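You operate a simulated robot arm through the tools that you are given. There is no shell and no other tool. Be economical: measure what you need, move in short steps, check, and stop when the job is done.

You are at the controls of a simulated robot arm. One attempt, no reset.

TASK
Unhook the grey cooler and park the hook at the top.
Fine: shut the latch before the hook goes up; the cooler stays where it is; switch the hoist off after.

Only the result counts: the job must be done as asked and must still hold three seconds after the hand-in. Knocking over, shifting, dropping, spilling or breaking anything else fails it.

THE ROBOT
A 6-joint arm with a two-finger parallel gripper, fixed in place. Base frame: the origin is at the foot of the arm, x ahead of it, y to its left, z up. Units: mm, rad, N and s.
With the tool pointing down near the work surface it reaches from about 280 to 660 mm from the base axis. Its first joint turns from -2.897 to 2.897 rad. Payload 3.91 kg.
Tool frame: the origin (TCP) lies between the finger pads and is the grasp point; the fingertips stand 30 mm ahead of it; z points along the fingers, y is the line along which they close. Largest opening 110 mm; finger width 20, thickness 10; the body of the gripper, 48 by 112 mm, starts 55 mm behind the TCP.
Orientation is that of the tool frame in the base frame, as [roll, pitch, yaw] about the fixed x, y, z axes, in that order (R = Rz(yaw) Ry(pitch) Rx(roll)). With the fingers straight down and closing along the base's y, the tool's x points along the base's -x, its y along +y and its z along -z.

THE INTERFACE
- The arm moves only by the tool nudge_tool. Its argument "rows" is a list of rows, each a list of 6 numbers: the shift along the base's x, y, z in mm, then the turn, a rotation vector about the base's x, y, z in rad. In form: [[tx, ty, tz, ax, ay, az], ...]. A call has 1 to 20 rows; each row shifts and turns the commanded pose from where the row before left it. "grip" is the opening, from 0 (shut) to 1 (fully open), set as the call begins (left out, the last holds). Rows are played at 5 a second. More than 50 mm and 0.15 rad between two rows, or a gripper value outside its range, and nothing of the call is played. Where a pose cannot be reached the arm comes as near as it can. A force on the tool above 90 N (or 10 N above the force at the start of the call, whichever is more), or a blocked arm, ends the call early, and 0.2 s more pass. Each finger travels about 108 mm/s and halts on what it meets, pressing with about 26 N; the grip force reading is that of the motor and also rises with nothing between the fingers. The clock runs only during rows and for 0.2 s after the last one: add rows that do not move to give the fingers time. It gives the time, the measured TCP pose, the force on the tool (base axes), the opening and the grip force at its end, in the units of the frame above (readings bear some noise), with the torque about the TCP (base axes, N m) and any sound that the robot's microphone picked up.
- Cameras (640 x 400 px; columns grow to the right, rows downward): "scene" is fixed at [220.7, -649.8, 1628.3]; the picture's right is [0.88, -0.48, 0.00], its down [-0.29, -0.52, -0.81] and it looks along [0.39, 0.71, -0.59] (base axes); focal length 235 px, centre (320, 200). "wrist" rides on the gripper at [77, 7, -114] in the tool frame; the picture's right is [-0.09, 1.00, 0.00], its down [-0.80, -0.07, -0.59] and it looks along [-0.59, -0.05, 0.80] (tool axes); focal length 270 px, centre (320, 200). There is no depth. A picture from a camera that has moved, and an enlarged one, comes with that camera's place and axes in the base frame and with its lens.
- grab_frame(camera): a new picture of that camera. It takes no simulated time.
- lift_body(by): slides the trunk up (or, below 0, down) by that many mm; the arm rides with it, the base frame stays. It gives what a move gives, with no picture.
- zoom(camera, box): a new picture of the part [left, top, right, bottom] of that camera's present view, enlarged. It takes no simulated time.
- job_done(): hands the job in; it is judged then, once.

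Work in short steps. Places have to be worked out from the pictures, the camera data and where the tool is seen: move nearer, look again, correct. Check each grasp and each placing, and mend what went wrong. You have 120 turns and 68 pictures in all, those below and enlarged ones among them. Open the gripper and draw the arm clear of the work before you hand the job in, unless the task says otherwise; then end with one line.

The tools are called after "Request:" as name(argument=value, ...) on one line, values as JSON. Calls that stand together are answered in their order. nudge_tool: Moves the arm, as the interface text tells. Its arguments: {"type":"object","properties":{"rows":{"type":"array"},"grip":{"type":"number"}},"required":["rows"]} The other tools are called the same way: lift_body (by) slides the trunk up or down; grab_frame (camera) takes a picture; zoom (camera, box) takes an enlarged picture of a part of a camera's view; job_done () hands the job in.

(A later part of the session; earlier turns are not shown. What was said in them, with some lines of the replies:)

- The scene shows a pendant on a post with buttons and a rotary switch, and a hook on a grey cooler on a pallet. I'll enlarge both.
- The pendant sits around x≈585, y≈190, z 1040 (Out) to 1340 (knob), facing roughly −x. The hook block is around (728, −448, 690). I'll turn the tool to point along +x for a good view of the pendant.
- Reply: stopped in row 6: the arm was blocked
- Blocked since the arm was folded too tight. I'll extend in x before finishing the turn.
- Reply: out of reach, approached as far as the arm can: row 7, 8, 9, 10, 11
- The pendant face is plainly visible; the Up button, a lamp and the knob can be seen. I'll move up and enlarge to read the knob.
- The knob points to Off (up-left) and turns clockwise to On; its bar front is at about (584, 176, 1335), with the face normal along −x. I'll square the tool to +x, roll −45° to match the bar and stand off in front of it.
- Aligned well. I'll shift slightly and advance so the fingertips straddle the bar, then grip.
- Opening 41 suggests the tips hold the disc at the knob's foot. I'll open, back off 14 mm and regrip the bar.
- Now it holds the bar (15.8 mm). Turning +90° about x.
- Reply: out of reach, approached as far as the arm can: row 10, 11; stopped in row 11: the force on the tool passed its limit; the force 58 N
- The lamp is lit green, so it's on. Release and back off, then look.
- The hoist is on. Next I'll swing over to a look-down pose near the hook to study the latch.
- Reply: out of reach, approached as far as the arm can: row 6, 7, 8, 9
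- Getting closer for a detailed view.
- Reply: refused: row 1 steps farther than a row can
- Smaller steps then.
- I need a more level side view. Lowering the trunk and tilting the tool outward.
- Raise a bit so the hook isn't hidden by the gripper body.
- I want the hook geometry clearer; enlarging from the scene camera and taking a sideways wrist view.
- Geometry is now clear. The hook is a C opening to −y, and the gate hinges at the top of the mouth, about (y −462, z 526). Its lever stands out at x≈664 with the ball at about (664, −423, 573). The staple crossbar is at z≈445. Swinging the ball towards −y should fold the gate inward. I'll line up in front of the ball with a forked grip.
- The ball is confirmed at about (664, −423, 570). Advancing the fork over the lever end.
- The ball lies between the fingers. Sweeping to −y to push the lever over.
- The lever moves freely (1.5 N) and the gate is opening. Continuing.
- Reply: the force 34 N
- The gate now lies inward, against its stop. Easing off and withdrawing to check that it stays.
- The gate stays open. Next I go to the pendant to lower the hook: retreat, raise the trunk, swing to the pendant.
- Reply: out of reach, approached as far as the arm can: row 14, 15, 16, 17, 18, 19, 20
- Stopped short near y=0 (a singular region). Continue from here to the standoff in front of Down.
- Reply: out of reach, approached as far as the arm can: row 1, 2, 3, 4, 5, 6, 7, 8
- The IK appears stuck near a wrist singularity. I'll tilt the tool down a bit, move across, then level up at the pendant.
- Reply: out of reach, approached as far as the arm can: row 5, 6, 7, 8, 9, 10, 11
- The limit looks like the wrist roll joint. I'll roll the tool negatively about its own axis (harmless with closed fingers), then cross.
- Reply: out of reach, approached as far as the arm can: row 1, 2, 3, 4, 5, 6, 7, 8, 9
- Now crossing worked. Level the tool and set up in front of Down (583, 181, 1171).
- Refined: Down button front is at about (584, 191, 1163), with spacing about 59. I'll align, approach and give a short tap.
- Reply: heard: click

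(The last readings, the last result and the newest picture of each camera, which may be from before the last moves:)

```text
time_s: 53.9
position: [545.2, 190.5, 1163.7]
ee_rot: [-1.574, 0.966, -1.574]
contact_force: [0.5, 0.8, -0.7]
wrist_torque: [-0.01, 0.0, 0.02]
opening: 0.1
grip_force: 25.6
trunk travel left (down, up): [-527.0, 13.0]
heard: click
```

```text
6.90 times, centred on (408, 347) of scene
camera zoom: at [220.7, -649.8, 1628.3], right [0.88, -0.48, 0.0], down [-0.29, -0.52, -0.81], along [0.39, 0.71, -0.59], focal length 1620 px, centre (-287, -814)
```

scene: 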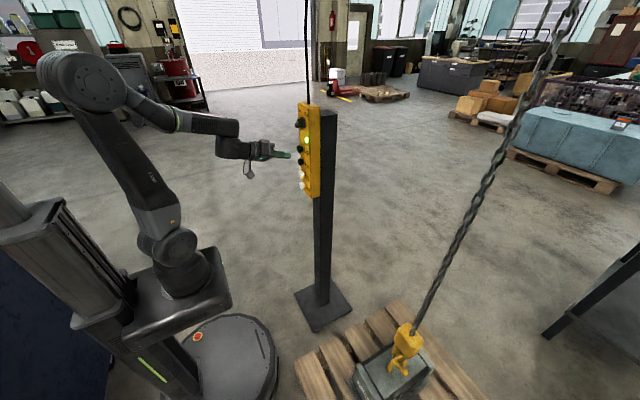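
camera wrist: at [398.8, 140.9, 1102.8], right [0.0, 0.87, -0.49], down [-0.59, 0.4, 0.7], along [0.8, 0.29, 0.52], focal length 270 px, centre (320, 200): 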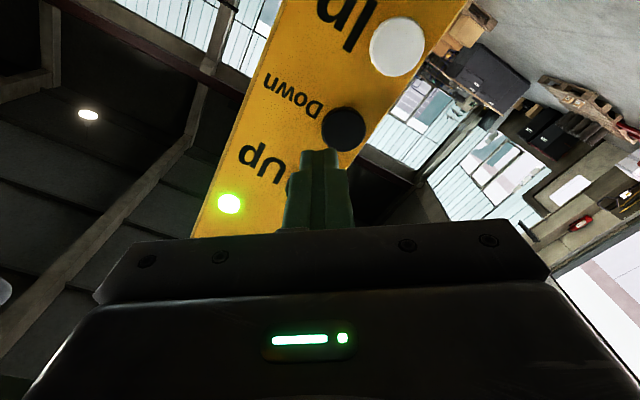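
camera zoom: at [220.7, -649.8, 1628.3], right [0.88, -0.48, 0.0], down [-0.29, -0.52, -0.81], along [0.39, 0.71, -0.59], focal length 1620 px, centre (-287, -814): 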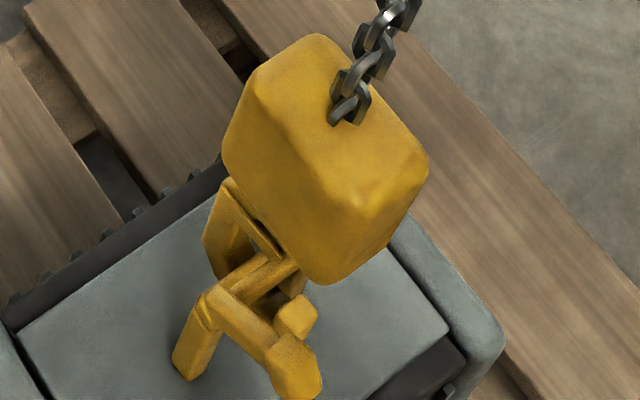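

Click heard, and the hook lowered a few mm. Now hold for about 1 s more.

Request:
nudge_tool(rows=[[7, 0, 0, 0, 0, 0], [6, 0, 0, 0, 0, 0], [0, 0, 0, 0, 0, 0], [0, 0, 0, 0, 0, 0], [0, 0, 0, 0, 0, 0], [0, 0, 0, 0, 0, 0], [-14, 0, 0, 0, 0, 0]])

Request:
zoom(camera="scene", box=[384, 318, 432, 376])

```text
time_s: 55.5
position: [545.3, 191.5, 1164.6]
ee_rot: [-1.571, 0.968, -1.574]
contact_force: [-0.6, -0.2, 0.0]
wrist_torque: [0.0, 0.0, 0.02]
opening: 0.1
grip_force: 26.2
trunk travel left (down, up): [-527.0, 13.0]
heard: click
```

```text
6.90 times, centred on (408, 347) of scene
camera zoom: at [220.7, -649.8, 1628.3], right [0.88, -0.48, 0.0], down [-0.29, -0.52, -0.81], along [0.39, 0.71, -0.59], focal length 1620 px, centre (-287, -814)
```

zoom: 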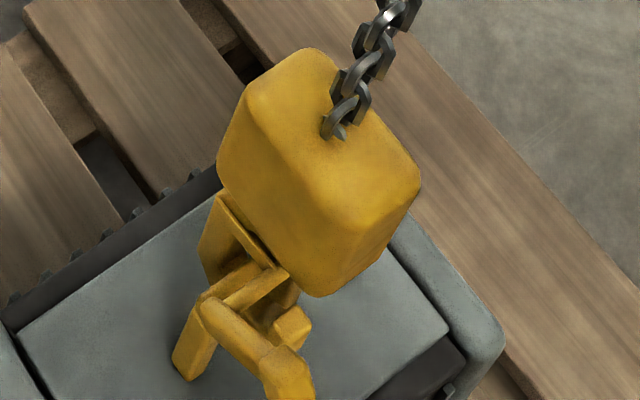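

About 24 mm lowered so far; another similar hold.

Request:
nudge_tool(rows=[[7, 0, 0, 0, 0, 0], [6, 0, 0, 0, 0, 0], [0, 0, 0, 0, 0, 0], [0, 0, 0, 0, 0, 0], [0, 0, 0, 0, 0, 0], [0, 0, 0, 0, 0, 0], [-14, 0, 0, 0, 0, 0]])

Request:
zoom(camera="scene", box=[384, 318, 432, 376])

```text
time_s: 57.1
position: [543.4, 192.0, 1165.3]
ee_rot: [-1.573, 0.966, -1.573]
contact_force: [-0.2, -0.6, -1.5]
wrist_torque: [0.02, 0.01, -0.03]
opening: 0.1
grip_force: 26.6
trunk travel left (down, up): [-527.0, 13.0]
heard: click
```

```text
6.90 times, centred on (408, 347) of scene
camera zoom: at [220.7, -649.8, 1628.3], right [0.88, -0.48, 0.0], down [-0.29, -0.52, -0.81], along [0.39, 0.71, -0.59], focal length 1620 px, centre (-287, -814)
```

zoom: 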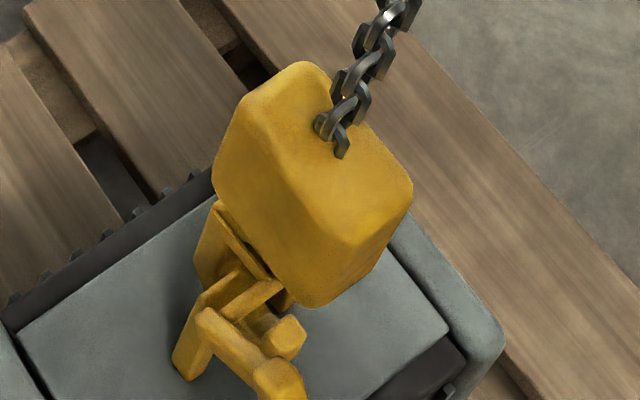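

Around 37 mm lowered; about 10 mm more.

Request:
nudge_tool(rows=[[7, 0, 0, 0, 0, 0], [6, 0, 0, 0, 0, 0], [0, 0, 0, 0, 0, 0], [0, 0, 0, 0, 0, 0], [-14, 0, 0, 0, 0, 0]])

Request:
zoom(camera="scene", box=[384, 318, 432, 376])

```text
time_s: 58.3
position: [542.6, 191.1, 1166.0]
ee_rot: [-1.573, 0.967, -1.572]
contact_force: [-0.2, -0.3, -0.5]
wrist_torque: [0.05, 0.01, 0.0]
opening: 0.0
grip_force: 26.1
trunk travel left (down, up): [-527.0, 13.0]
heard: click
```

```text
6.90 times, centred on (408, 347) of scene
camera zoom: at [220.7, -649.8, 1628.3], right [0.88, -0.48, 0.0], down [-0.29, -0.52, -0.81], along [0.39, 0.71, -0.59], focal length 1620 px, centre (-287, -814)
```

zoom: 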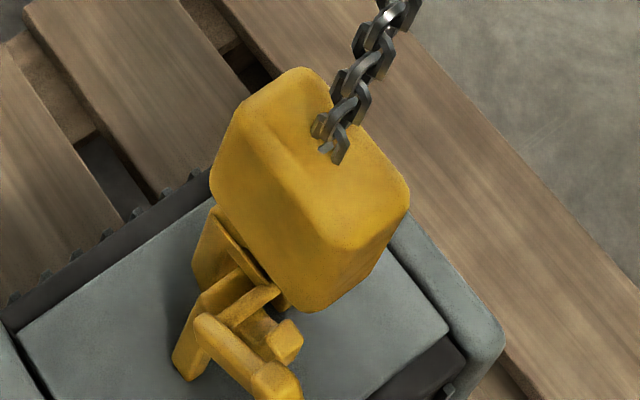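

Lowered about 44 mm. The tip is at about z 426, below the bar (439–456), and the hinge is above it, so the bar sits in the mouth. Next I tap "In" briefly to learn its direction.

Request:
nudge_tool(rows=[[0, 0, -30, 0, 0, 0], [2, 0, -30, 0, 0, 0], [0, 0, 0, 0, 0, 0]])

Request:
nudge_tool(rows=[[7, 0, 0, 0, 0, 0], [6, 0, 0, 0, 0, 0], [-14, 0, 0, 0, 0, 0]])

Request:
zoom(camera="scene", box=[384, 318, 432, 376])

```text
time_s: 59.1
position: [543.9, 192.8, 1104.7]
ee_rot: [-1.575, 0.967, -1.572]
contact_force: [-0.2, -0.5, 0.9]
wrist_torque: [0.0, 0.02, -0.01]
opening: 0.4
grip_force: 25.8
trunk travel left (down, up): [-527.0, 13.0]
```

```text
time_s: 59.9
position: [543.7, 192.2, 1102.8]
ee_rot: [-1.575, 0.966, -1.575]
contact_force: [0.2, -0.8, 1.2]
wrist_torque: [0.01, -0.04, 0.02]
opening: 0.3
grip_force: 25.7
trunk travel left (down, up): [-527.0, 13.0]
heard: click
```

```text
6.90 times, centred on (408, 347) of scene
camera zoom: at [220.7, -649.8, 1628.3], right [0.88, -0.48, 0.0], down [-0.29, -0.52, -0.81], along [0.39, 0.71, -0.59], focal length 1620 px, centre (-287, -814)
```

zoom: 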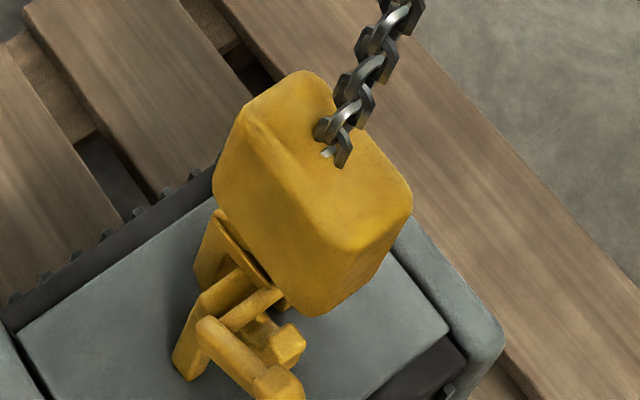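

"In" moves the hook towards −y, so "Out" (+y) is needed. I'll press Out for about 1.5 s and check.

Request:
nudge_tool(rows=[[0, 0, -29, 0, 0, 0], [2, 0, -28, 0, 0, 0], [0, 0, 0, 0, 0, 0]])

Request:
nudge_tool(rows=[[7, 0, 0, 0, 0, 0], [6, 0, 0, 0, 0, 0], [0, 0, 0, 0, 0, 0], [0, 0, 0, 0, 0, 0], [0, 0, 0, 0, 0, 0], [0, 0, 0, 0, 0, 0], [0, 0, 0, 0, 0, 0], [0, 0, 0, 0, 0, 0], [-14, 0, 0, 0, 0, 0]])

Request:
zoom(camera="scene", box=[384, 318, 432, 376])

```text
time_s: 60.7
position: [544.0, 192.4, 1046.2]
ee_rot: [-1.576, 0.965, -1.572]
contact_force: [0.0, -0.2, -0.5]
wrist_torque: [0.04, 0.01, -0.01]
opening: 0.0
grip_force: 25.9
trunk travel left (down, up): [-527.0, 13.0]
```

```text
time_s: 62.7
position: [544.5, 191.8, 1047.1]
ee_rot: [-1.573, 0.966, -1.573]
contact_force: [-1.0, -0.5, -0.1]
wrist_torque: [0.01, -0.01, -0.03]
opening: 0.2
grip_force: 26.3
trunk travel left (down, up): [-527.0, 13.0]
heard: click
```

```text
6.90 times, centred on (408, 347) of scene
camera zoom: at [220.7, -649.8, 1628.3], right [0.88, -0.48, 0.0], down [-0.29, -0.52, -0.81], along [0.39, 0.71, -0.59], focal length 1620 px, centre (-287, -814)
```

zoom: 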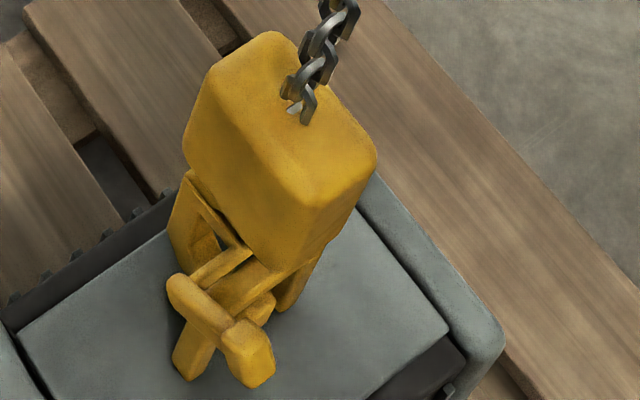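

Moved about 24 mm in +y, with the cooler unmoved. Continue Out for about 3 s.

Request:
nudge_tool(rows=[[7, 0, 0, 0, 0, 0], [6, 0, 0, 0, 0, 0], [0, 0, 0, 0, 0, 0], [0, 0, 0, 0, 0, 0], [0, 0, 0, 0, 0, 0], [0, 0, 0, 0, 0, 0], [0, 0, 0, 0, 0, 0], [0, 0, 0, 0, 0, 0], [0, 0, 0, 0, 0, 0], [0, 0, 0, 0, 0, 0], [0, 0, 0, 0, 0, 0], [0, 0, 0, 0, 0, 0], [0, 0, 0, 0, 0, 0], [0, 0, 0, 0, 0, 0], [0, 0, 0, 0, 0, 0], [0, 0, 0, 0, 0, 0], [-14, 0, 0, 0, 0, 0]])

Request:
zoom(camera="scene", box=[374, 308, 432, 376])

```text
time_s: 66.3
position: [542.8, 192.3, 1045.3]
ee_rot: [-1.572, 0.966, -1.575]
contact_force: [-0.5, 0.0, -0.6]
wrist_torque: [-0.02, 0.01, 0.01]
opening: 0.2
grip_force: 26.0
trunk travel left (down, up): [-527.0, 13.0]
heard: click
```

```text
5.88 times, centred on (403, 342) of scene
camera zoom: at [220.7, -649.8, 1628.3], right [0.88, -0.48, 0.0], down [-0.29, -0.52, -0.81], along [0.39, 0.71, -0.59], focal length 1381 px, centre (-168, -635)
```

zoom: 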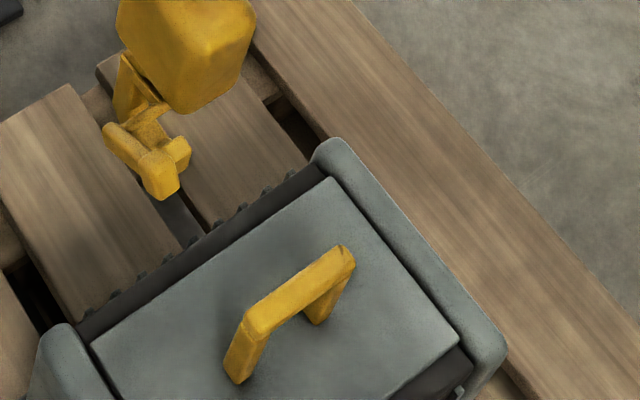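

The hook is clear, about 160 mm to +y, and the cooler is in place. Now back to the hook to shut the latch; the ball should be around (664, −350, 515).

Request:
nudge_tool(rows=[[-20, 0, 0, 0, 0, 0], [-15, -20, 0, 0, 0.12, 0], [0, -30, 0, 0, 0.12, 0], [0, -30, -10, 0, 0.12, 0], [0, -30, -10, 0, 0.12, 0], [0, -30, -10, 0, 0.12, 0], [0, -30, -10, 0, 0.12, 0], [0, -30, -10, 0, 0, 0], [0, -30, -10, 0, 0, 0], [0, -30, -10, 0, 0, 0], [0, -30, -10, 0, 0, 0], [0, -30, -10, 0.09, 0, -0.079], [0, -30, -10, 0.09, 0, -0.079], [0, -30, -10, 0.09, 0, -0.079], [0, -30, -10, 0.09, 0, -0.079], [0, -30, -10, 0.09, 0, -0.079], [0, -30, -10, 0, 0, 0], [0, -30, -10, 0, 0, 0], [0, -12, 0, 0, 0, 0], [0, 0, 0, 0, 0, 0]])

Request:
lift_body(by=-300)

Request:
grab_frame(camera="wrist")

```text
time_s: 70.5
position: [508.8, -319.3, 894.9]
ee_rot: [-3.137, 0.848, -3.135]
contact_force: [0.2, 0.3, 0.0]
wrist_torque: [0.0, -0.03, -0.02]
opening: 0.0
grip_force: 25.8
trunk travel left (down, up): [-527.0, 13.0]
```

```text
time_s: 73.5
position: [507.2, -320.1, 595.1]
ee_rot: [-3.137, 0.849, -3.133]
contact_force: [0.0, 0.3, -0.1]
wrist_torque: [0.0, -0.02, -0.03]
opening: 0.0
grip_force: 25.8
trunk travel left (down, up): [-227.0, 313.0]
```

```text
24 pictures are left
camera wrist: at [371.1, -313.3, 613.0], right [0.05, 1.0, 0.06], down [0.08, -0.07, 0.99], along [0.99, -0.05, -0.09], focal length 270 px, centre (320, 200)
```

wrist: 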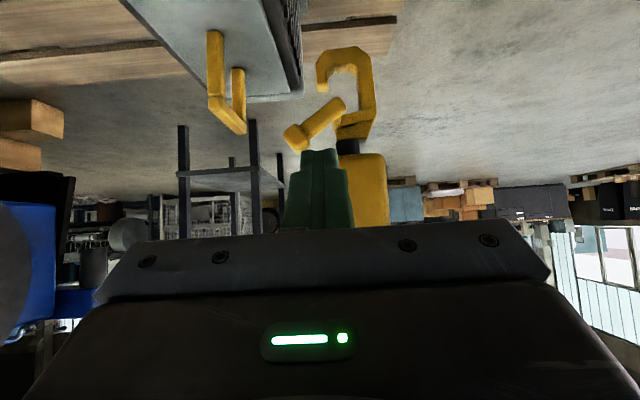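

The ball is confirmed at (664, −349, 514) and the pivot at (−301, 481). With closed fingers I'll enter on the −y side of the ball.

Request:
nudge_tool(rows=[[22, -16, 0, 0, 0, 0], [22, -16, 0, 0, 0, 0], [22, -16, 0, 0, 0, 0], [20, -15, -5, 0, 0, 0], [15, 0, -12, 0, 0, 0], [15, 0, -12, 0, 0, 0], [15, 0, -12, 0, 0, 0], [15, 0, -15, 0, 0, 0], [0, 0, -5, 0, 0, 0], [0, 0, 0, 0, 0, 0]])

Request:
grab_frame(camera="wrist")

```text
time_s: 75.7
position: [655.5, -382.4, 534.2]
ee_rot: [-3.137, 0.85, -3.133]
contact_force: [-0.8, -0.3, 0.2]
wrist_torque: [-0.01, 0.01, 0.0]
opening: 0.3
grip_force: 25.9
trunk travel left (down, up): [-227.0, 313.0]
```

```text
23 pictures are left
camera wrist: at [518.0, -376.3, 552.6], right [0.05, 1.0, 0.06], down [0.08, -0.07, 0.99], along [0.99, -0.05, -0.09], focal length 270 px, centre (320, 200)
```

wrist: 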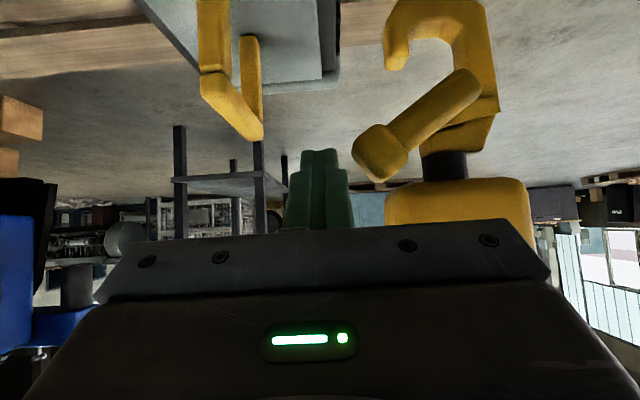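

Sweeping +y to swing the lever back.

Request:
nudge_tool(rows=[[0, 12, 0, 0, 0, 0], [0, 12, 2, 0, 0, 0], [0, 12, 4, 0, 0, 0], [0, 12, 4, 0, 0, 0], [0, 12, 3, 0, 0, 0], [0, 12, 0, 0, 0, 0], [0, 12, -2, 0, 0, 0], [0, 6, -3, 0, 0, 0], [0, 0, 0, 0, 0, 0]])

Request:
grab_frame(camera="wrist")

```text
time_s: 77.7
position: [655.8, -294.3, 542.0]
ee_rot: [-3.137, 0.849, -3.135]
contact_force: [-0.1, -6.7, 5.3]
wrist_torque: [-0.09, -0.09, -0.08]
opening: 0.1
grip_force: 26.0
trunk travel left (down, up): [-227.0, 313.0]
```

```text
22 pictures are left
camera wrist: at [517.6, -288.0, 560.0], right [0.06, 1.0, 0.06], down [0.08, -0.07, 0.99], along [1.0, -0.05, -0.09], focal length 270 px, centre (320, 200)
```

wrist: 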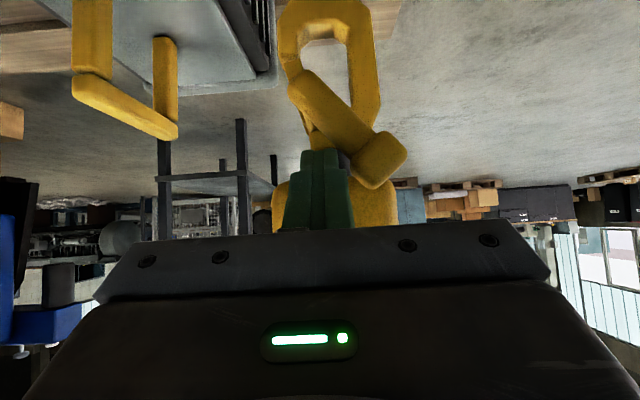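

Lever back over with contact forces building; push a bit further to make sure it is fully shut, then withdraw and check.

Request:
nudge_tool(rows=[[0, 4, -2, 0, 0, 0], [0, 4, -2, 0, 0, 0], [0, 3, -2, 0, 0, 0], [0, 0, 0, 0, 0, 0]])

Request:
nudge_tool(rows=[[0, -8, 6, 0, 0, 0], [-15, -4, 8, 0, 0, 0], [-20, 0, 10, 0, 0, 0], [-20, 0, 10, 0, 0, 0], [-20, 0, 10, 0, 0, 0], [-20, 0, 10, 0, 0, 0], [-20, 0, 5, 0, 0, 0], [-20, 0, 0, 0, 0, 0], [0, 0, 0, 0, 0, 0]])

Request:
zoom(camera="wrist", box=[230, 20, 430, 220])

```text
time_s: 78.7
position: [654.3, -292.6, 542.2]
ee_rot: [-3.134, 0.863, 3.134]
contact_force: [-0.3, -78.0, 33.0]
wrist_torque: [-1.69, -0.55, -1.33]
opening: 0.1
grip_force: 25.5
trunk travel left (down, up): [-227.0, 313.0]
```

```text
time_s: 80.7
position: [518.7, -295.4, 594.8]
ee_rot: [-3.135, 0.847, -3.135]
contact_force: [-0.6, 0.5, -0.4]
wrist_torque: [-0.01, 0.03, -0.03]
opening: 0.1
grip_force: 26.0
trunk travel left (down, up): [-227.0, 313.0]
```

```text
2.00 times, centred on (330, 120) of wrist
camera zoom: at [381.3, -288.1, 613.3], right [0.05, 1.0, 0.06], down [0.08, -0.07, 0.99], along [0.99, -0.05, -0.09], focal length 541 px, centre (300, 360)
```

zoom: 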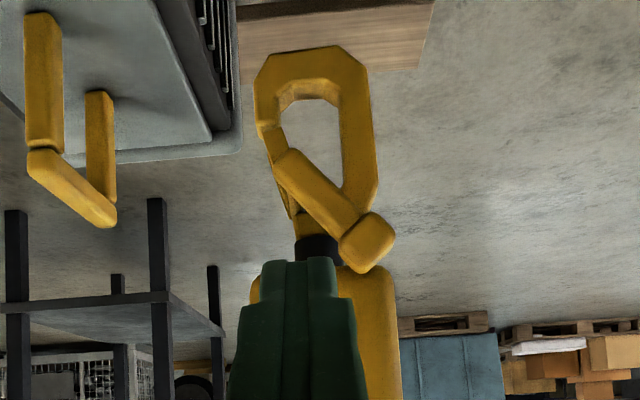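

The latch is shut firmly. Now to the Up button by the reverse path.

Request:
lift_body(by=300)

Request:
nudge_tool(rows=[[-2, 28, 10, -0.09, 0, 0.079], [-2, 28, 10, -0.09, 0, 0.079], [-2, 28, 10, -0.09, 0, 0.079], [-2, 28, 20, -0.09, 0, 0.079], [-2, 28, 20, -0.09, 0, 0.079], [0, 28, 20, 0, 0, 0], [0, 28, 20, 0, 0, 0], [0, 28, 20, 0, 0, 0], [0, 28, 20, 0, 0, 0], [0, 28, 20, 0, 0, 0], [0, 30, 20, 0, 0, 0], [0, 30, 20, 0, -0.12, 0], [0, 30, 20, 0, -0.12, 0], [0, 30, 20, 0, -0.12, 0], [0, 30, 20, 0, -0.12, 0], [0, 30, 20, 0, -0.12, 0], [0, 25, 20, 0, -0.122, 0], [0, 0, 19, 0, 0, 0], [0, 0, 0, 0, 0, 0]])

Request:
grab_frame(camera="wrist")

```text
time_s: 83.7
position: [518.6, -295.8, 895.1]
ee_rot: [-3.135, 0.849, -3.133]
contact_force: [0.2, -0.5, -0.5]
wrist_torque: [0.01, -0.02, 0.02]
opening: 0.0
grip_force: 26.1
trunk travel left (down, up): [-527.0, 13.0]
```

```text
time_s: 87.7
position: [508.6, 171.4, 1210.0]
ee_rot: [-1.568, 0.967, -1.57]
contact_force: [-0.5, 0.2, -0.2]
wrist_torque: [0.02, -0.01, 0.03]
opening: 0.2
grip_force: 25.9
out of reach, approached as far as the arm can: row 11
trunk travel left (down, up): [-527.0, 13.0]
```

```text
20 pictures are left
camera wrist: at [393.4, 133.3, 1142.8], right [0.0, 0.87, -0.49], down [-0.59, 0.4, 0.7], along [0.8, 0.29, 0.52], focal length 270 px, centre (320, 200)
```

wrist: 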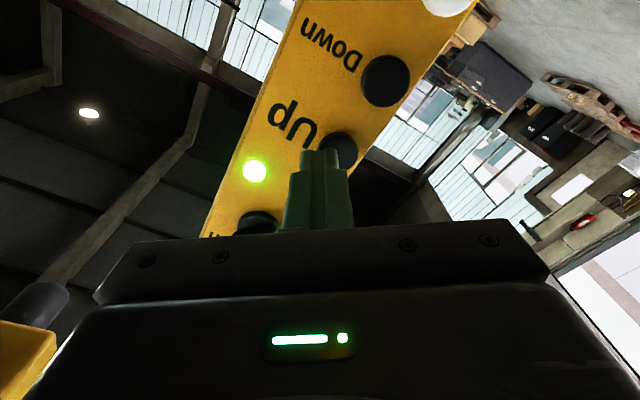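

Align on Up, approach, then press and hold.

Request:
nudge_tool(rows=[[10, 19, 13, 0, 0, 0], [12, 0, 0, 0, 0, 0], [12, 0, 0, 0, 0, 0], [0, 0, 0, 0, 0, 0]])

Request:
nudge_tool(rows=[[7, 0, 0, 0, 0, 0], [6, 0, 0, 0, 0, 0], [0, 0, 0, 0, 0, 0], [0, 0, 0, 0, 0, 0], [0, 0, 0, 0, 0, 0], [0, 0, 0, 0, 0, 0], [0, 0, 0, 0, 0, 0], [0, 0, 0, 0, 0, 0]])

Request:
grab_frame(camera="scene")

```text
time_s: 88.7
position: [542.3, 190.3, 1223.9]
ee_rot: [-1.57, 0.967, -1.572]
contact_force: [0.2, 0.3, 0.0]
wrist_torque: [-0.01, -0.01, 0.0]
opening: 0.0
grip_force: 26.3
trunk travel left (down, up): [-527.0, 13.0]
```

```text
time_s: 90.5
position: [554.2, 190.0, 1223.7]
ee_rot: [-1.569, 0.966, -1.572]
contact_force: [-2.2, 0.5, -0.9]
wrist_torque: [-0.02, 0.02, -0.01]
opening: 0.0
grip_force: 25.5
trunk travel left (down, up): [-527.0, 13.0]
```

```text
19 pictures are left
```

scene: 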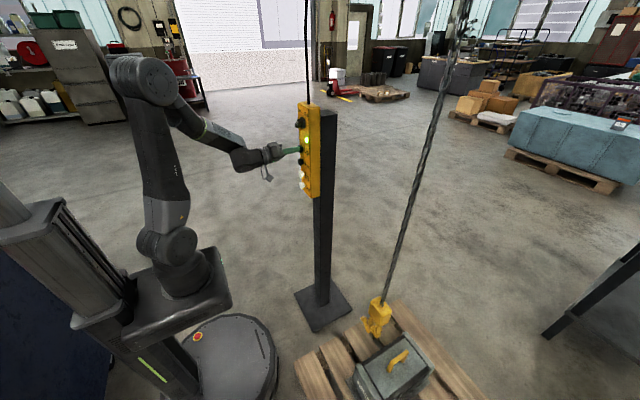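

Only 2 N and no click, so not pressed yet. Push 6 mm further and hold.

Request:
nudge_tool(rows=[[3, 0, 0, 0, 0, 0], [3, 0, 0, 0, 0, 0], [0, 0, 0, 0, 0, 0], [0, 0, 0, 0, 0, 0], [0, 0, 0, 0, 0, 0], [0, 0, 0, 0, 0, 0], [0, 0, 0, 0, 0, 0], [0, 0, 0, 0, 0, 0], [0, 0, 0, 0, 0, 0], [0, 0, 0, 0, 0, 0]])

Request:
grab_frame(camera="scene")

```text
time_s: 92.7
position: [558.7, 188.3, 1223.9]
ee_rot: [-1.569, 0.969, -1.57]
contact_force: [-16.0, -1.6, -7.8]
wrist_torque: [-0.03, 0.29, -0.06]
opening: 0.0
grip_force: 26.3
trunk travel left (down, up): [-527.0, 13.0]
heard: click
```

```text
18 pictures are left
```

scene: 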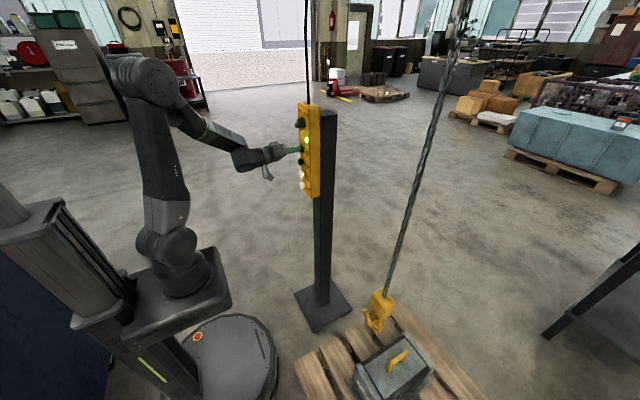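

Rising. Keep holding.

Request:
nudge_tool(rows=[[0, 0, 0, 0, 0, 0], [0, 0, 0, 0, 0, 0], [0, 0, 0, 0, 0, 0], [0, 0, 0, 0, 0, 0], [0, 0, 0, 0, 0, 0], [0, 0, 0, 0, 0, 0], [0, 0, 0, 0, 0, 0], [0, 0, 0, 0, 0, 0], [0, 0, 0, 0, 0, 0], [0, 0, 0, 0, 0, 0], [0, 0, 0, 0, 0, 0], [0, 0, 0, 0, 0, 0], [0, 0, 0, 0, 0, 0], [0, 0, 0, 0, 0, 0], [0, 0, 0, 0, 0, 0], [0, 0, 0, 0, 0, 0], [0, 0, 0, 0, 0, 0], [0, 0, 0, 0, 0, 0], [0, 0, 0, 0, 0, 0], [0, 0, 0, 0, 0, 0]])

Request:
grab_frame(camera="scene")

```text
time_s: 96.9
position: [558.7, 188.4, 1225.3]
ee_rot: [-1.569, 0.965, -1.568]
contact_force: [-13.4, 0.6, 1.9]
wrist_torque: [-0.05, 0.01, 0.01]
opening: 0.0
grip_force: 25.9
trunk travel left (down, up): [-527.0, 13.0]
```

```text
17 pictures are left
```

scene: 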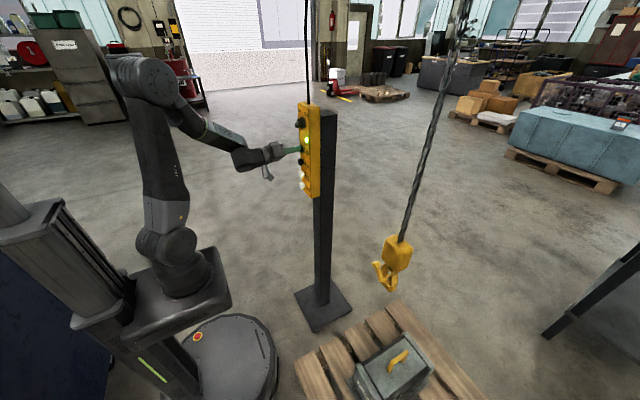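

Request:
zoom(camera="scene", box=[365, 230, 415, 300])

Request:
nudge_tool(rows=[[0, 0, 0, 0, 0, 0], [0, 0, 0, 0, 0, 0], [0, 0, 0, 0, 0, 0], [0, 0, 0, 0, 0, 0], [0, 0, 0, 0, 0, 0], [0, 0, 0, 0, 0, 0], [0, 0, 0, 0, 0, 0], [0, 0, 0, 0, 0, 0], [0, 0, 0, 0, 0, 0], [0, 0, 0, 0, 0, 0], [0, 0, 0, 0, 0, 0], [0, 0, 0, 0, 0, 0], [0, 0, 0, 0, 0, 0], [0, 0, 0, 0, 0, 0], [0, 0, 0, 0, 0, 0], [0, 0, 0, 0, 0, 0], [0, 0, 0, 0, 0, 0], [0, 0, 0, 0, 0, 0], [0, 0, 0, 0, 0, 0], [0, 0, 0, 0, 0, 0]])

Request:
grab_frame(camera="scene")

```text
5.71 times, centred on (390, 265) of scene
camera zoom: at [220.7, -649.8, 1628.3], right [0.88, -0.48, 0.0], down [-0.29, -0.52, -0.81], along [0.39, 0.71, -0.59], focal length 1342 px, centre (-80, -171)
```

zoom: 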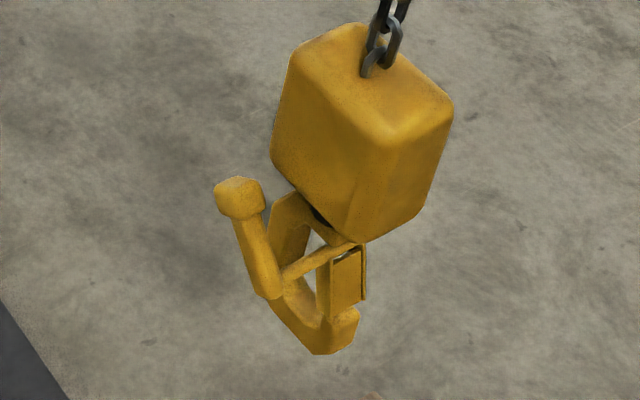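

```text
time_s: 101.1
position: [557.1, 190.3, 1225.0]
ee_rot: [-1.567, 0.967, -1.568]
contact_force: [-13.4, 0.7, 3.6]
wrist_torque: [0.0, -0.06, -0.01]
opening: 0.1
grip_force: 25.5
trunk travel left (down, up): [-527.0, 13.0]
```

```text
15 pictures are left
```

scene: 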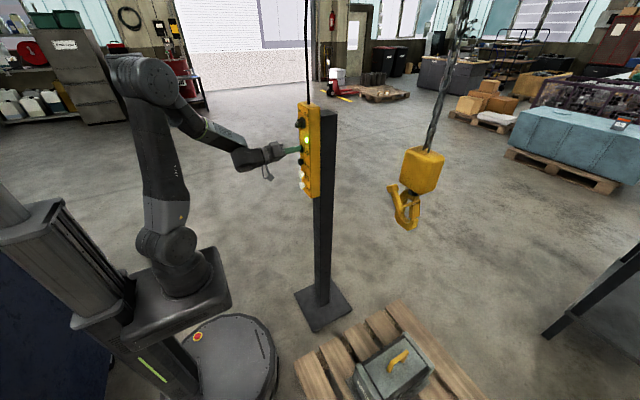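

The gate is shut and the hook keeps rising. Keep holding.

Request:
nudge_tool(rows=[[0, 0, 0, 0, 0, 0], [0, 0, 0, 0, 0, 0], [0, 0, 0, 0, 0, 0], [0, 0, 0, 0, 0, 0], [0, 0, 0, 0, 0, 0], [0, 0, 0, 0, 0, 0], [0, 0, 0, 0, 0, 0], [0, 0, 0, 0, 0, 0], [0, 0, 0, 0, 0, 0], [0, 0, 0, 0, 0, 0], [0, 0, 0, 0, 0, 0], [0, 0, 0, 0, 0, 0], [0, 0, 0, 0, 0, 0], [0, 0, 0, 0, 0, 0], [0, 0, 0, 0, 0, 0], [0, 0, 0, 0, 0, 0], [0, 0, 0, 0, 0, 0], [0, 0, 0, 0, 0, 0], [0, 0, 0, 0, 0, 0], [0, 0, 0, 0, 0, 0]])

Request:
grab_frame(camera="scene")

```text
time_s: 105.3
position: [558.5, 189.5, 1225.9]
ee_rot: [-1.567, 0.966, -1.569]
contact_force: [-12.8, 0.8, 0.4]
wrist_torque: [0.01, 0.04, 0.04]
opening: 0.0
grip_force: 25.9
trunk travel left (down, up): [-527.0, 13.0]
```

```text
14 pictures are left
```

scene: 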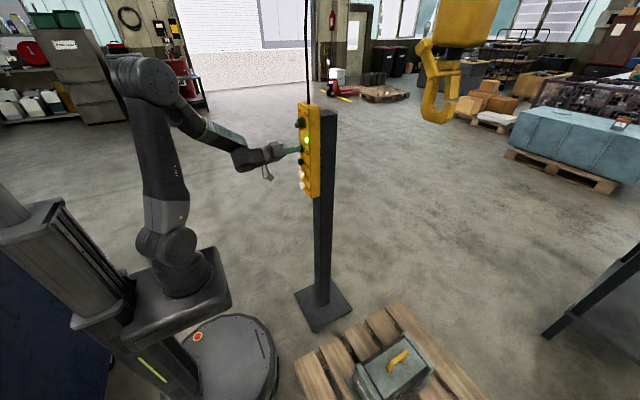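

Request:
nudge_tool(rows=[[0, 0, 0, 0, 0, 0], [0, 0, 0, 0, 0, 0], [0, 0, 0, 0, 0, 0], [0, 0, 0, 0, 0, 0], [0, 0, 0, 0, 0, 0], [0, 0, 0, 0, 0, 0], [0, 0, 0, 0, 0, 0], [0, 0, 0, 0, 0, 0], [0, 0, 0, 0, 0, 0], [0, 0, 0, 0, 0, 0], [0, 0, 0, 0, 0, 0], [0, 0, 0, 0, 0, 0], [0, 0, 0, 0, 0, 0], [0, 0, 0, 0, 0, 0], [0, 0, 0, 0, 0, 0], [0, 0, 0, 0, 0, 0], [0, 0, 0, 0, 0, 0], [0, 0, 0, 0, 0, 0], [0, 0, 0, 0, 0, 0], [0, 0, 0, 0, 0, 0]])

Request:
grab_frame(camera="scene")

```text
time_s: 109.5
position: [558.6, 188.3, 1224.4]
ee_rot: [-1.568, 0.966, -1.57]
contact_force: [-13.5, -0.4, 0.3]
wrist_torque: [0.03, 0.03, -0.01]
opening: 0.1
grip_force: 26.2
trunk travel left (down, up): [-527.0, 13.0]
```

```text
13 pictures are left
```

scene: 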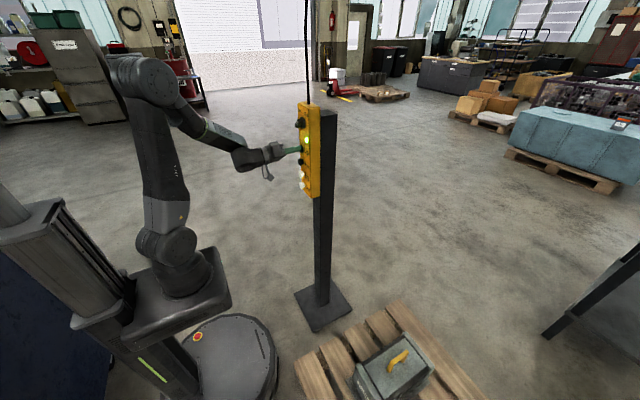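

The hook has left the view; keep holding until the top limit (listening for a sound).

Request:
nudge_tool(rows=[[0, 0, 0, 0, 0, 0], [0, 0, 0, 0, 0, 0], [0, 0, 0, 0, 0, 0], [0, 0, 0, 0, 0, 0], [0, 0, 0, 0, 0, 0], [0, 0, 0, 0, 0, 0], [0, 0, 0, 0, 0, 0], [0, 0, 0, 0, 0, 0], [0, 0, 0, 0, 0, 0], [0, 0, 0, 0, 0, 0], [0, 0, 0, 0, 0, 0], [0, 0, 0, 0, 0, 0], [0, 0, 0, 0, 0, 0], [0, 0, 0, 0, 0, 0], [0, 0, 0, 0, 0, 0], [0, 0, 0, 0, 0, 0], [0, 0, 0, 0, 0, 0], [0, 0, 0, 0, 0, 0], [0, 0, 0, 0, 0, 0], [0, 0, 0, 0, 0, 0]])

Request:
nudge_tool(rows=[[0, 0, 0, 0, 0, 0], [0, 0, 0, 0, 0, 0], [0, 0, 0, 0, 0, 0], [0, 0, 0, 0, 0, 0], [0, 0, 0, 0, 0, 0], [0, 0, 0, 0, 0, 0], [0, 0, 0, 0, 0, 0], [0, 0, 0, 0, 0, 0], [0, 0, 0, 0, 0, 0], [0, 0, 0, 0, 0, 0], [0, 0, 0, 0, 0, 0], [0, 0, 0, 0, 0, 0], [0, 0, 0, 0, 0, 0], [0, 0, 0, 0, 0, 0], [0, 0, 0, 0, 0, 0], [0, 0, 0, 0, 0, 0], [0, 0, 0, 0, 0, 0], [0, 0, 0, 0, 0, 0], [0, 0, 0, 0, 0, 0], [0, 0, 0, 0, 0, 0]])

Request:
grab_frame(camera="wrist")

```text
time_s: 113.7
position: [558.7, 190.1, 1224.6]
ee_rot: [-1.568, 0.968, -1.571]
contact_force: [-13.5, 0.1, 0.7]
wrist_torque: [0.01, 0.07, 0.0]
opening: 0.2
grip_force: 25.6
trunk travel left (down, up): [-527.0, 13.0]
```

```text
time_s: 117.9
position: [557.5, 189.0, 1225.1]
ee_rot: [-1.567, 0.967, -1.569]
contact_force: [-13.3, 0.4, 0.1]
wrist_torque: [0.01, 0.02, -0.01]
opening: 0.2
grip_force: 26.4
trunk travel left (down, up): [-527.0, 13.0]
```

```text
12 pictures are left
camera wrist: at [444.5, 152.1, 1157.1], right [0.0, 0.87, -0.49], down [-0.6, 0.4, 0.7], along [0.8, 0.29, 0.52], focal length 270 px, centre (320, 200)
```

wrist: 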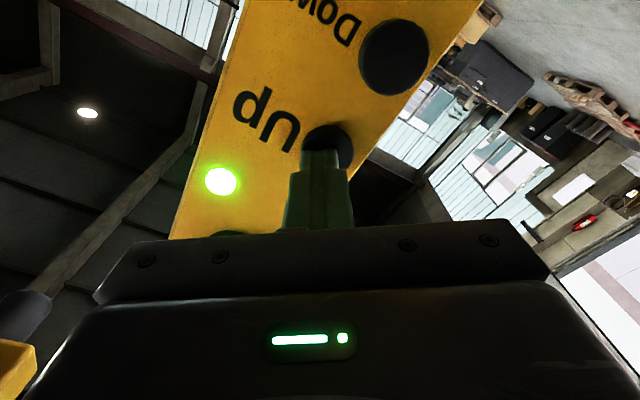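

No limit sound yet; hold on for longer.

Request:
nudge_tool(rows=[[0, 0, 0, 0, 0, 0], [0, 0, 0, 0, 0, 0], [0, 0, 0, 0, 0, 0], [0, 0, 0, 0, 0, 0], [0, 0, 0, 0, 0, 0], [0, 0, 0, 0, 0, 0], [0, 0, 0, 0, 0, 0], [0, 0, 0, 0, 0, 0], [0, 0, 0, 0, 0, 0], [0, 0, 0, 0, 0, 0], [0, 0, 0, 0, 0, 0], [0, 0, 0, 0, 0, 0], [0, 0, 0, 0, 0, 0], [0, 0, 0, 0, 0, 0], [0, 0, 0, 0, 0, 0], [0, 0, 0, 0, 0, 0], [0, 0, 0, 0, 0, 0], [0, 0, 0, 0, 0, 0], [0, 0, 0, 0, 0, 0], [0, 0, 0, 0, 0, 0]])

Request:
nudge_tool(rows=[[0, 0, 0, 0, 0, 0], [0, 0, 0, 0, 0, 0], [0, 0, 0, 0, 0, 0], [0, 0, 0, 0, 0, 0], [0, 0, 0, 0, 0, 0], [0, 0, 0, 0, 0, 0], [0, 0, 0, 0, 0, 0], [0, 0, 0, 0, 0, 0], [0, 0, 0, 0, 0, 0], [0, 0, 0, 0, 0, 0], [0, 0, 0, 0, 0, 0], [0, 0, 0, 0, 0, 0], [0, 0, 0, 0, 0, 0], [0, 0, 0, 0, 0, 0], [0, 0, 0, 0, 0, 0], [0, 0, 0, 0, 0, 0], [0, 0, 0, 0, 0, 0], [0, 0, 0, 0, 0, 0], [0, 0, 0, 0, 0, 0], [0, 0, 0, 0, 0, 0]])

Request:
nudge_tool(rows=[[0, 0, 0, 0, 0, 0], [0, 0, 0, 0, 0, 0], [0, 0, 0, 0, 0, 0], [0, 0, 0, 0, 0, 0], [0, 0, 0, 0, 0, 0], [0, 0, 0, 0, 0, 0], [0, 0, 0, 0, 0, 0], [0, 0, 0, 0, 0, 0], [0, 0, 0, 0, 0, 0], [0, 0, 0, 0, 0, 0], [0, 0, 0, 0, 0, 0], [0, 0, 0, 0, 0, 0], [0, 0, 0, 0, 0, 0], [0, 0, 0, 0, 0, 0], [0, 0, 0, 0, 0, 0], [0, 0, 0, 0, 0, 0], [0, 0, 0, 0, 0, 0], [0, 0, 0, 0, 0, 0], [0, 0, 0, 0, 0, 0], [0, 0, 0, 0, 0, 0]])

```text
time_s: 122.1
position: [557.5, 191.0, 1225.1]
ee_rot: [-1.567, 0.968, -1.568]
contact_force: [-13.9, 0.3, 0.3]
wrist_torque: [0.01, 0.06, -0.01]
opening: 0.0
grip_force: 26.1
trunk travel left (down, up): [-527.0, 13.0]
```

```text
time_s: 126.3
position: [559.3, 188.5, 1224.1]
ee_rot: [-1.567, 0.967, -1.568]
contact_force: [-13.8, -0.4, 0.7]
wrist_torque: [0.02, 0.06, -0.01]
opening: 0.1
grip_force: 26.2
trunk travel left (down, up): [-527.0, 13.0]
```

```text
time_s: 130.5
position: [558.4, 189.3, 1222.8]
ee_rot: [-1.567, 0.968, -1.57]
contact_force: [-12.3, -0.4, 0.5]
wrist_torque: [0.01, 0.04, -0.02]
opening: 0.0
grip_force: 25.9
trunk travel left (down, up): [-527.0, 13.0]
```

The hook should long be at the top by now. Release the button, back off and move slightly −y so the wrist camera's corner can see the hoist overhead.

Request:
nudge_tool(rows=[[-15, 0, 0, 0, 0, 0], [-25, 0, 0, 0, 0, 0], [-20, -15, 20, -0.1, 0, 0], [0, -20, 20, -0.1, 0, 0], [0, -20, 20, -0.1, 0, 0], [0, 0, 0, -0.1, 0, 0], [0, 0, 0, 0, 0, 0]])

Request:
grab_frame(camera="wrist")

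```text
time_s: 132.1
position: [499.6, 133.0, 1282.0]
ee_rot: [-1.571, 0.565, -1.572]
contact_force: [-0.2, -0.3, 0.2]
wrist_torque: [0.01, 0.02, 0.01]
opening: 0.0
grip_force: 25.9
trunk travel left (down, up): [-527.0, 13.0]
```

```text
11 pictures are left
camera wrist: at [384.7, 73.4, 1235.9], right [0.0, 0.61, -0.79], down [-0.59, 0.64, 0.49], along [0.8, 0.47, 0.36], focal length 270 px, centre (320, 200)
```

wrist: 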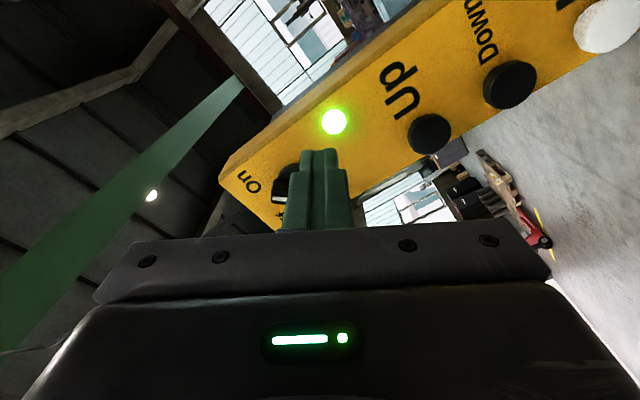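

That roll looked the wrong way. I'll roll to −0.4 and go higher for an overhead glimpse towards −y.

Request:
nudge_tool(rows=[[-5, 12, 30, 0.12, 0, 0], [-5, 12, 30, 0.12, 0, 0], [-5, 12, 30, 0.12, 0, 0], [-5, 12, 30, 0.12, 0, 0], [0, 0, 10, 0.12, 0, 0], [0, 0, 0, 0, 0, 0]])

Request:
grab_frame(camera="wrist")

```text
time_s: 133.5
position: [479.8, 181.3, 1413.9]
ee_rot: [-1.571, 1.167, -1.57]
contact_force: [0.5, 0.7, 0.2]
wrist_torque: [-0.02, -0.01, -0.02]
opening: 0.2
grip_force: 26.0
trunk travel left (down, up): [-527.0, 13.0]
```

```text
10 pictures are left
camera wrist: at [364.9, 158.5, 1340.5], right [0.0, 0.95, -0.31], down [-0.59, 0.25, 0.76], along [0.8, 0.18, 0.57], focal length 270 px, centre (320, 200)
```

wrist: 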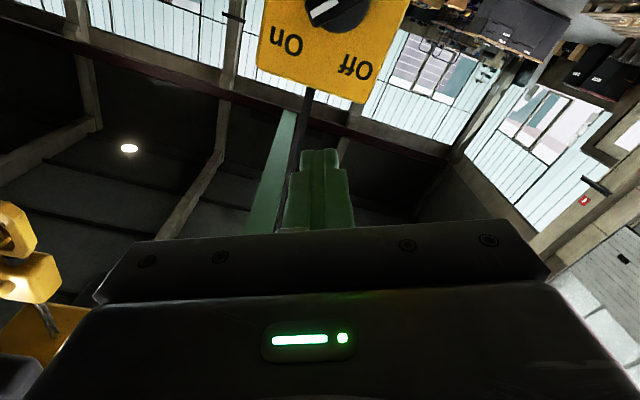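

The hook block is right under the hoist body at z≈1985, having stopped at its upper limit, so it's parked. Now switch off: line up with the knob in its On orientation.

Request:
nudge_tool(rows=[[10, -3, -20, 0, 0, 0], [10, -3, -20, 0, 0, 0], [5, -3, -20, 0.12, 0, 0], [0, 0, -17, 0.12, 0, 0], [0, 0, 0, 0.12, 0, 0], [0, 0, 0, 0.12, 0, 0], [0, 0, 0, 0.12, 0, 0], [0, 0, 0, 0.12, 0, 0], [0, 0, 0, 0.12, 0, 0], [0, 0, 0, 0, 0, 0]], grip=0.55)

Request:
grab_frame(camera="wrist")

```text
time_s: 135.7
position: [505.7, 172.5, 1335.4]
ee_rot: [1.57, 1.132, 1.571]
contact_force: [0.4, -0.2, 0.9]
wrist_torque: [-0.03, 0.02, 0.03]
opening: 60.6
grip_force: 0.1
trunk travel left (down, up): [-527.0, 13.0]
```

```text
9 pictures are left
camera wrist: at [390.9, 212.5, 1270.1], right [0.0, 0.86, 0.5], down [-0.59, -0.4, 0.7], along [0.8, -0.3, 0.51], focal length 270 px, centre (320, 200)
```

wrist: 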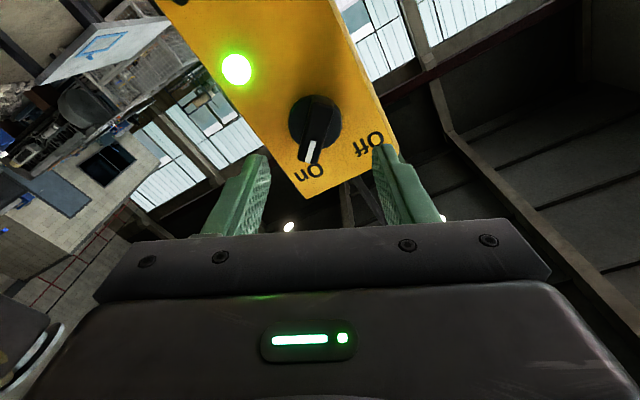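

The bar is centred, about 15° off, which gripping will tolerate. Advance and grip.

Request:
nudge_tool(rows=[[12, 0, 0, 0, 0, 0], [12, 0, 0, 0, 0, 0], [12, 0, 0, 0, 0, 0], [12, 0, 0, 0, 0, 0], [0, 0, 0, 0, 0, 0]])

Request:
nudge_tool(rows=[[0, 0, 0, 0, 0, 0], [0, 0, 0, 0, 0, 0], [0, 0, 0, 0, 0, 0]], grip=0)

```text
time_s: 136.9
position: [553.7, 173.2, 1337.3]
ee_rot: [1.569, 1.135, 1.57]
contact_force: [-0.1, 0.1, -0.1]
wrist_torque: [-0.02, -0.03, -0.01]
opening: 60.7
grip_force: 0.1
trunk travel left (down, up): [-527.0, 13.0]
```

```text
time_s: 137.7
position: [554.1, 170.6, 1336.1]
ee_rot: [1.571, 1.131, 1.571]
contact_force: [-3.2, -19.7, -9.6]
wrist_torque: [0.0, -0.71, -0.83]
opening: 15.9
grip_force: 44.8
trunk travel left (down, up): [-527.0, 13.0]
```

Gripped (15.9 mm). Turning −x towards Off.

Request:
nudge_tool(rows=[[0, 0, 0, -0.125, 0, 0], [0, 0, 0, -0.125, 0, 0], [0, 0, 0, -0.125, 0, 0], [0, 0, 0, -0.125, 0, 0], [0, 0, 0, -0.125, 0, 0], [0, 0, 0, -0.125, 0, 0], [0, 0, 0, -0.125, 0, 0], [0, 0, 0, -0.125, 0, 0], [0, 0, 0, -0.125, 0, 0], [0, 0, 0, -0.125, 0, 0], [0, 0, 0, 0, 0, 0]])

Request:
zoom(camera="scene", box=[260, 90, 340, 140])

```text
time_s: 140.1
position: [553.7, 171.6, 1336.0]
ee_rot: [-1.574, 0.759, -1.574]
contact_force: [-6.5, -12.9, -22.8]
wrist_torque: [0.04, 0.24, -0.06]
opening: 16.0
grip_force: 45.2
trunk travel left (down, up): [-527.0, 13.0]
```

```text
8.00 times, centred on (300, 115) of scene
camera zoom: at [220.7, -649.8, 1628.3], right [0.88, -0.48, 0.0], down [-0.29, -0.52, -0.81], along [0.39, 0.71, -0.59], focal length 1879 px, centre (480, 880)
```

zoom: 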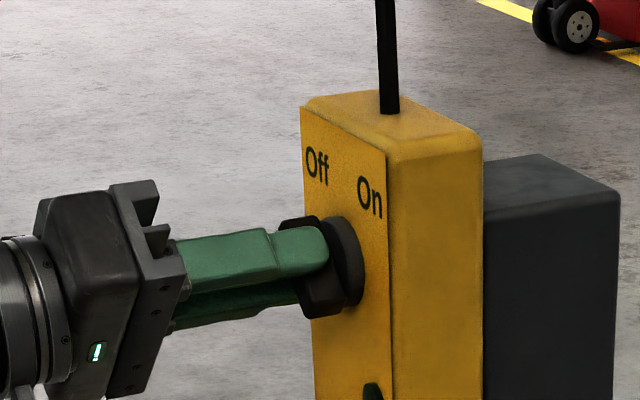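

The lamp is out and the knob is at Off. Release, back off straight and check.

Request:
nudge_tool(rows=[[0, 0, 0, 0, 0, 0], [0, 0, 0, 0, 0, 0], [-20, 0, 0, 0, 0, 0], [-25, 0, 0, 0, 0, 0], [-25, -10, 10, 0, 0, 0], [-10, -20, 20, 0, 0, 0], [0, 0, 0, 0, 0, 0]], grip=0.6)

Request:
grab_frame(camera="scene")

Request:
zoom(camera="scene", box=[270, 95, 350, 175])

```text
time_s: 141.7
position: [474.3, 144.5, 1364.6]
ee_rot: [-1.57, 0.757, -1.571]
contact_force: [-0.9, -0.7, -0.2]
wrist_torque: [0.02, 0.0, 0.03]
opening: 66.0
grip_force: 0.1
trunk travel left (down, up): [-527.0, 13.0]
```

```text
7 pictures are left
```

scene: 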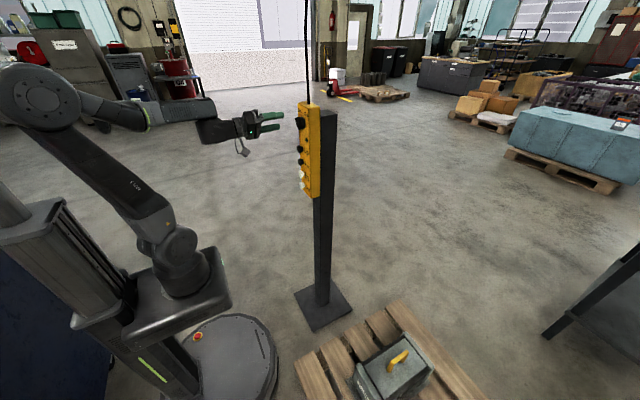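

```text
5.00 times, centred on (310, 135) of scene
camera zoom: at [220.7, -649.8, 1628.3], right [0.88, -0.48, 0.0], down [-0.29, -0.52, -0.81], along [0.39, 0.71, -0.59], focal length 1174 px, centre (370, 525)
```

zoom: 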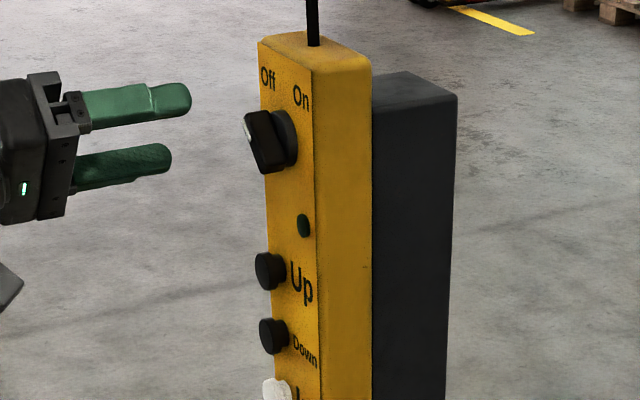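

The knob is at Off with the lamp out, the hook is parked with its latch shut, the cooler has not moved and the arm is clear with the gripper open. Handing in.

Request:
job_done()

```text
The job is handed in.
```

The grey cooler is unhooked and still in place. I shut the latch before raising the hook to the top, then switched the hoist off (lamp out) and left the arm clear with the gripper open.
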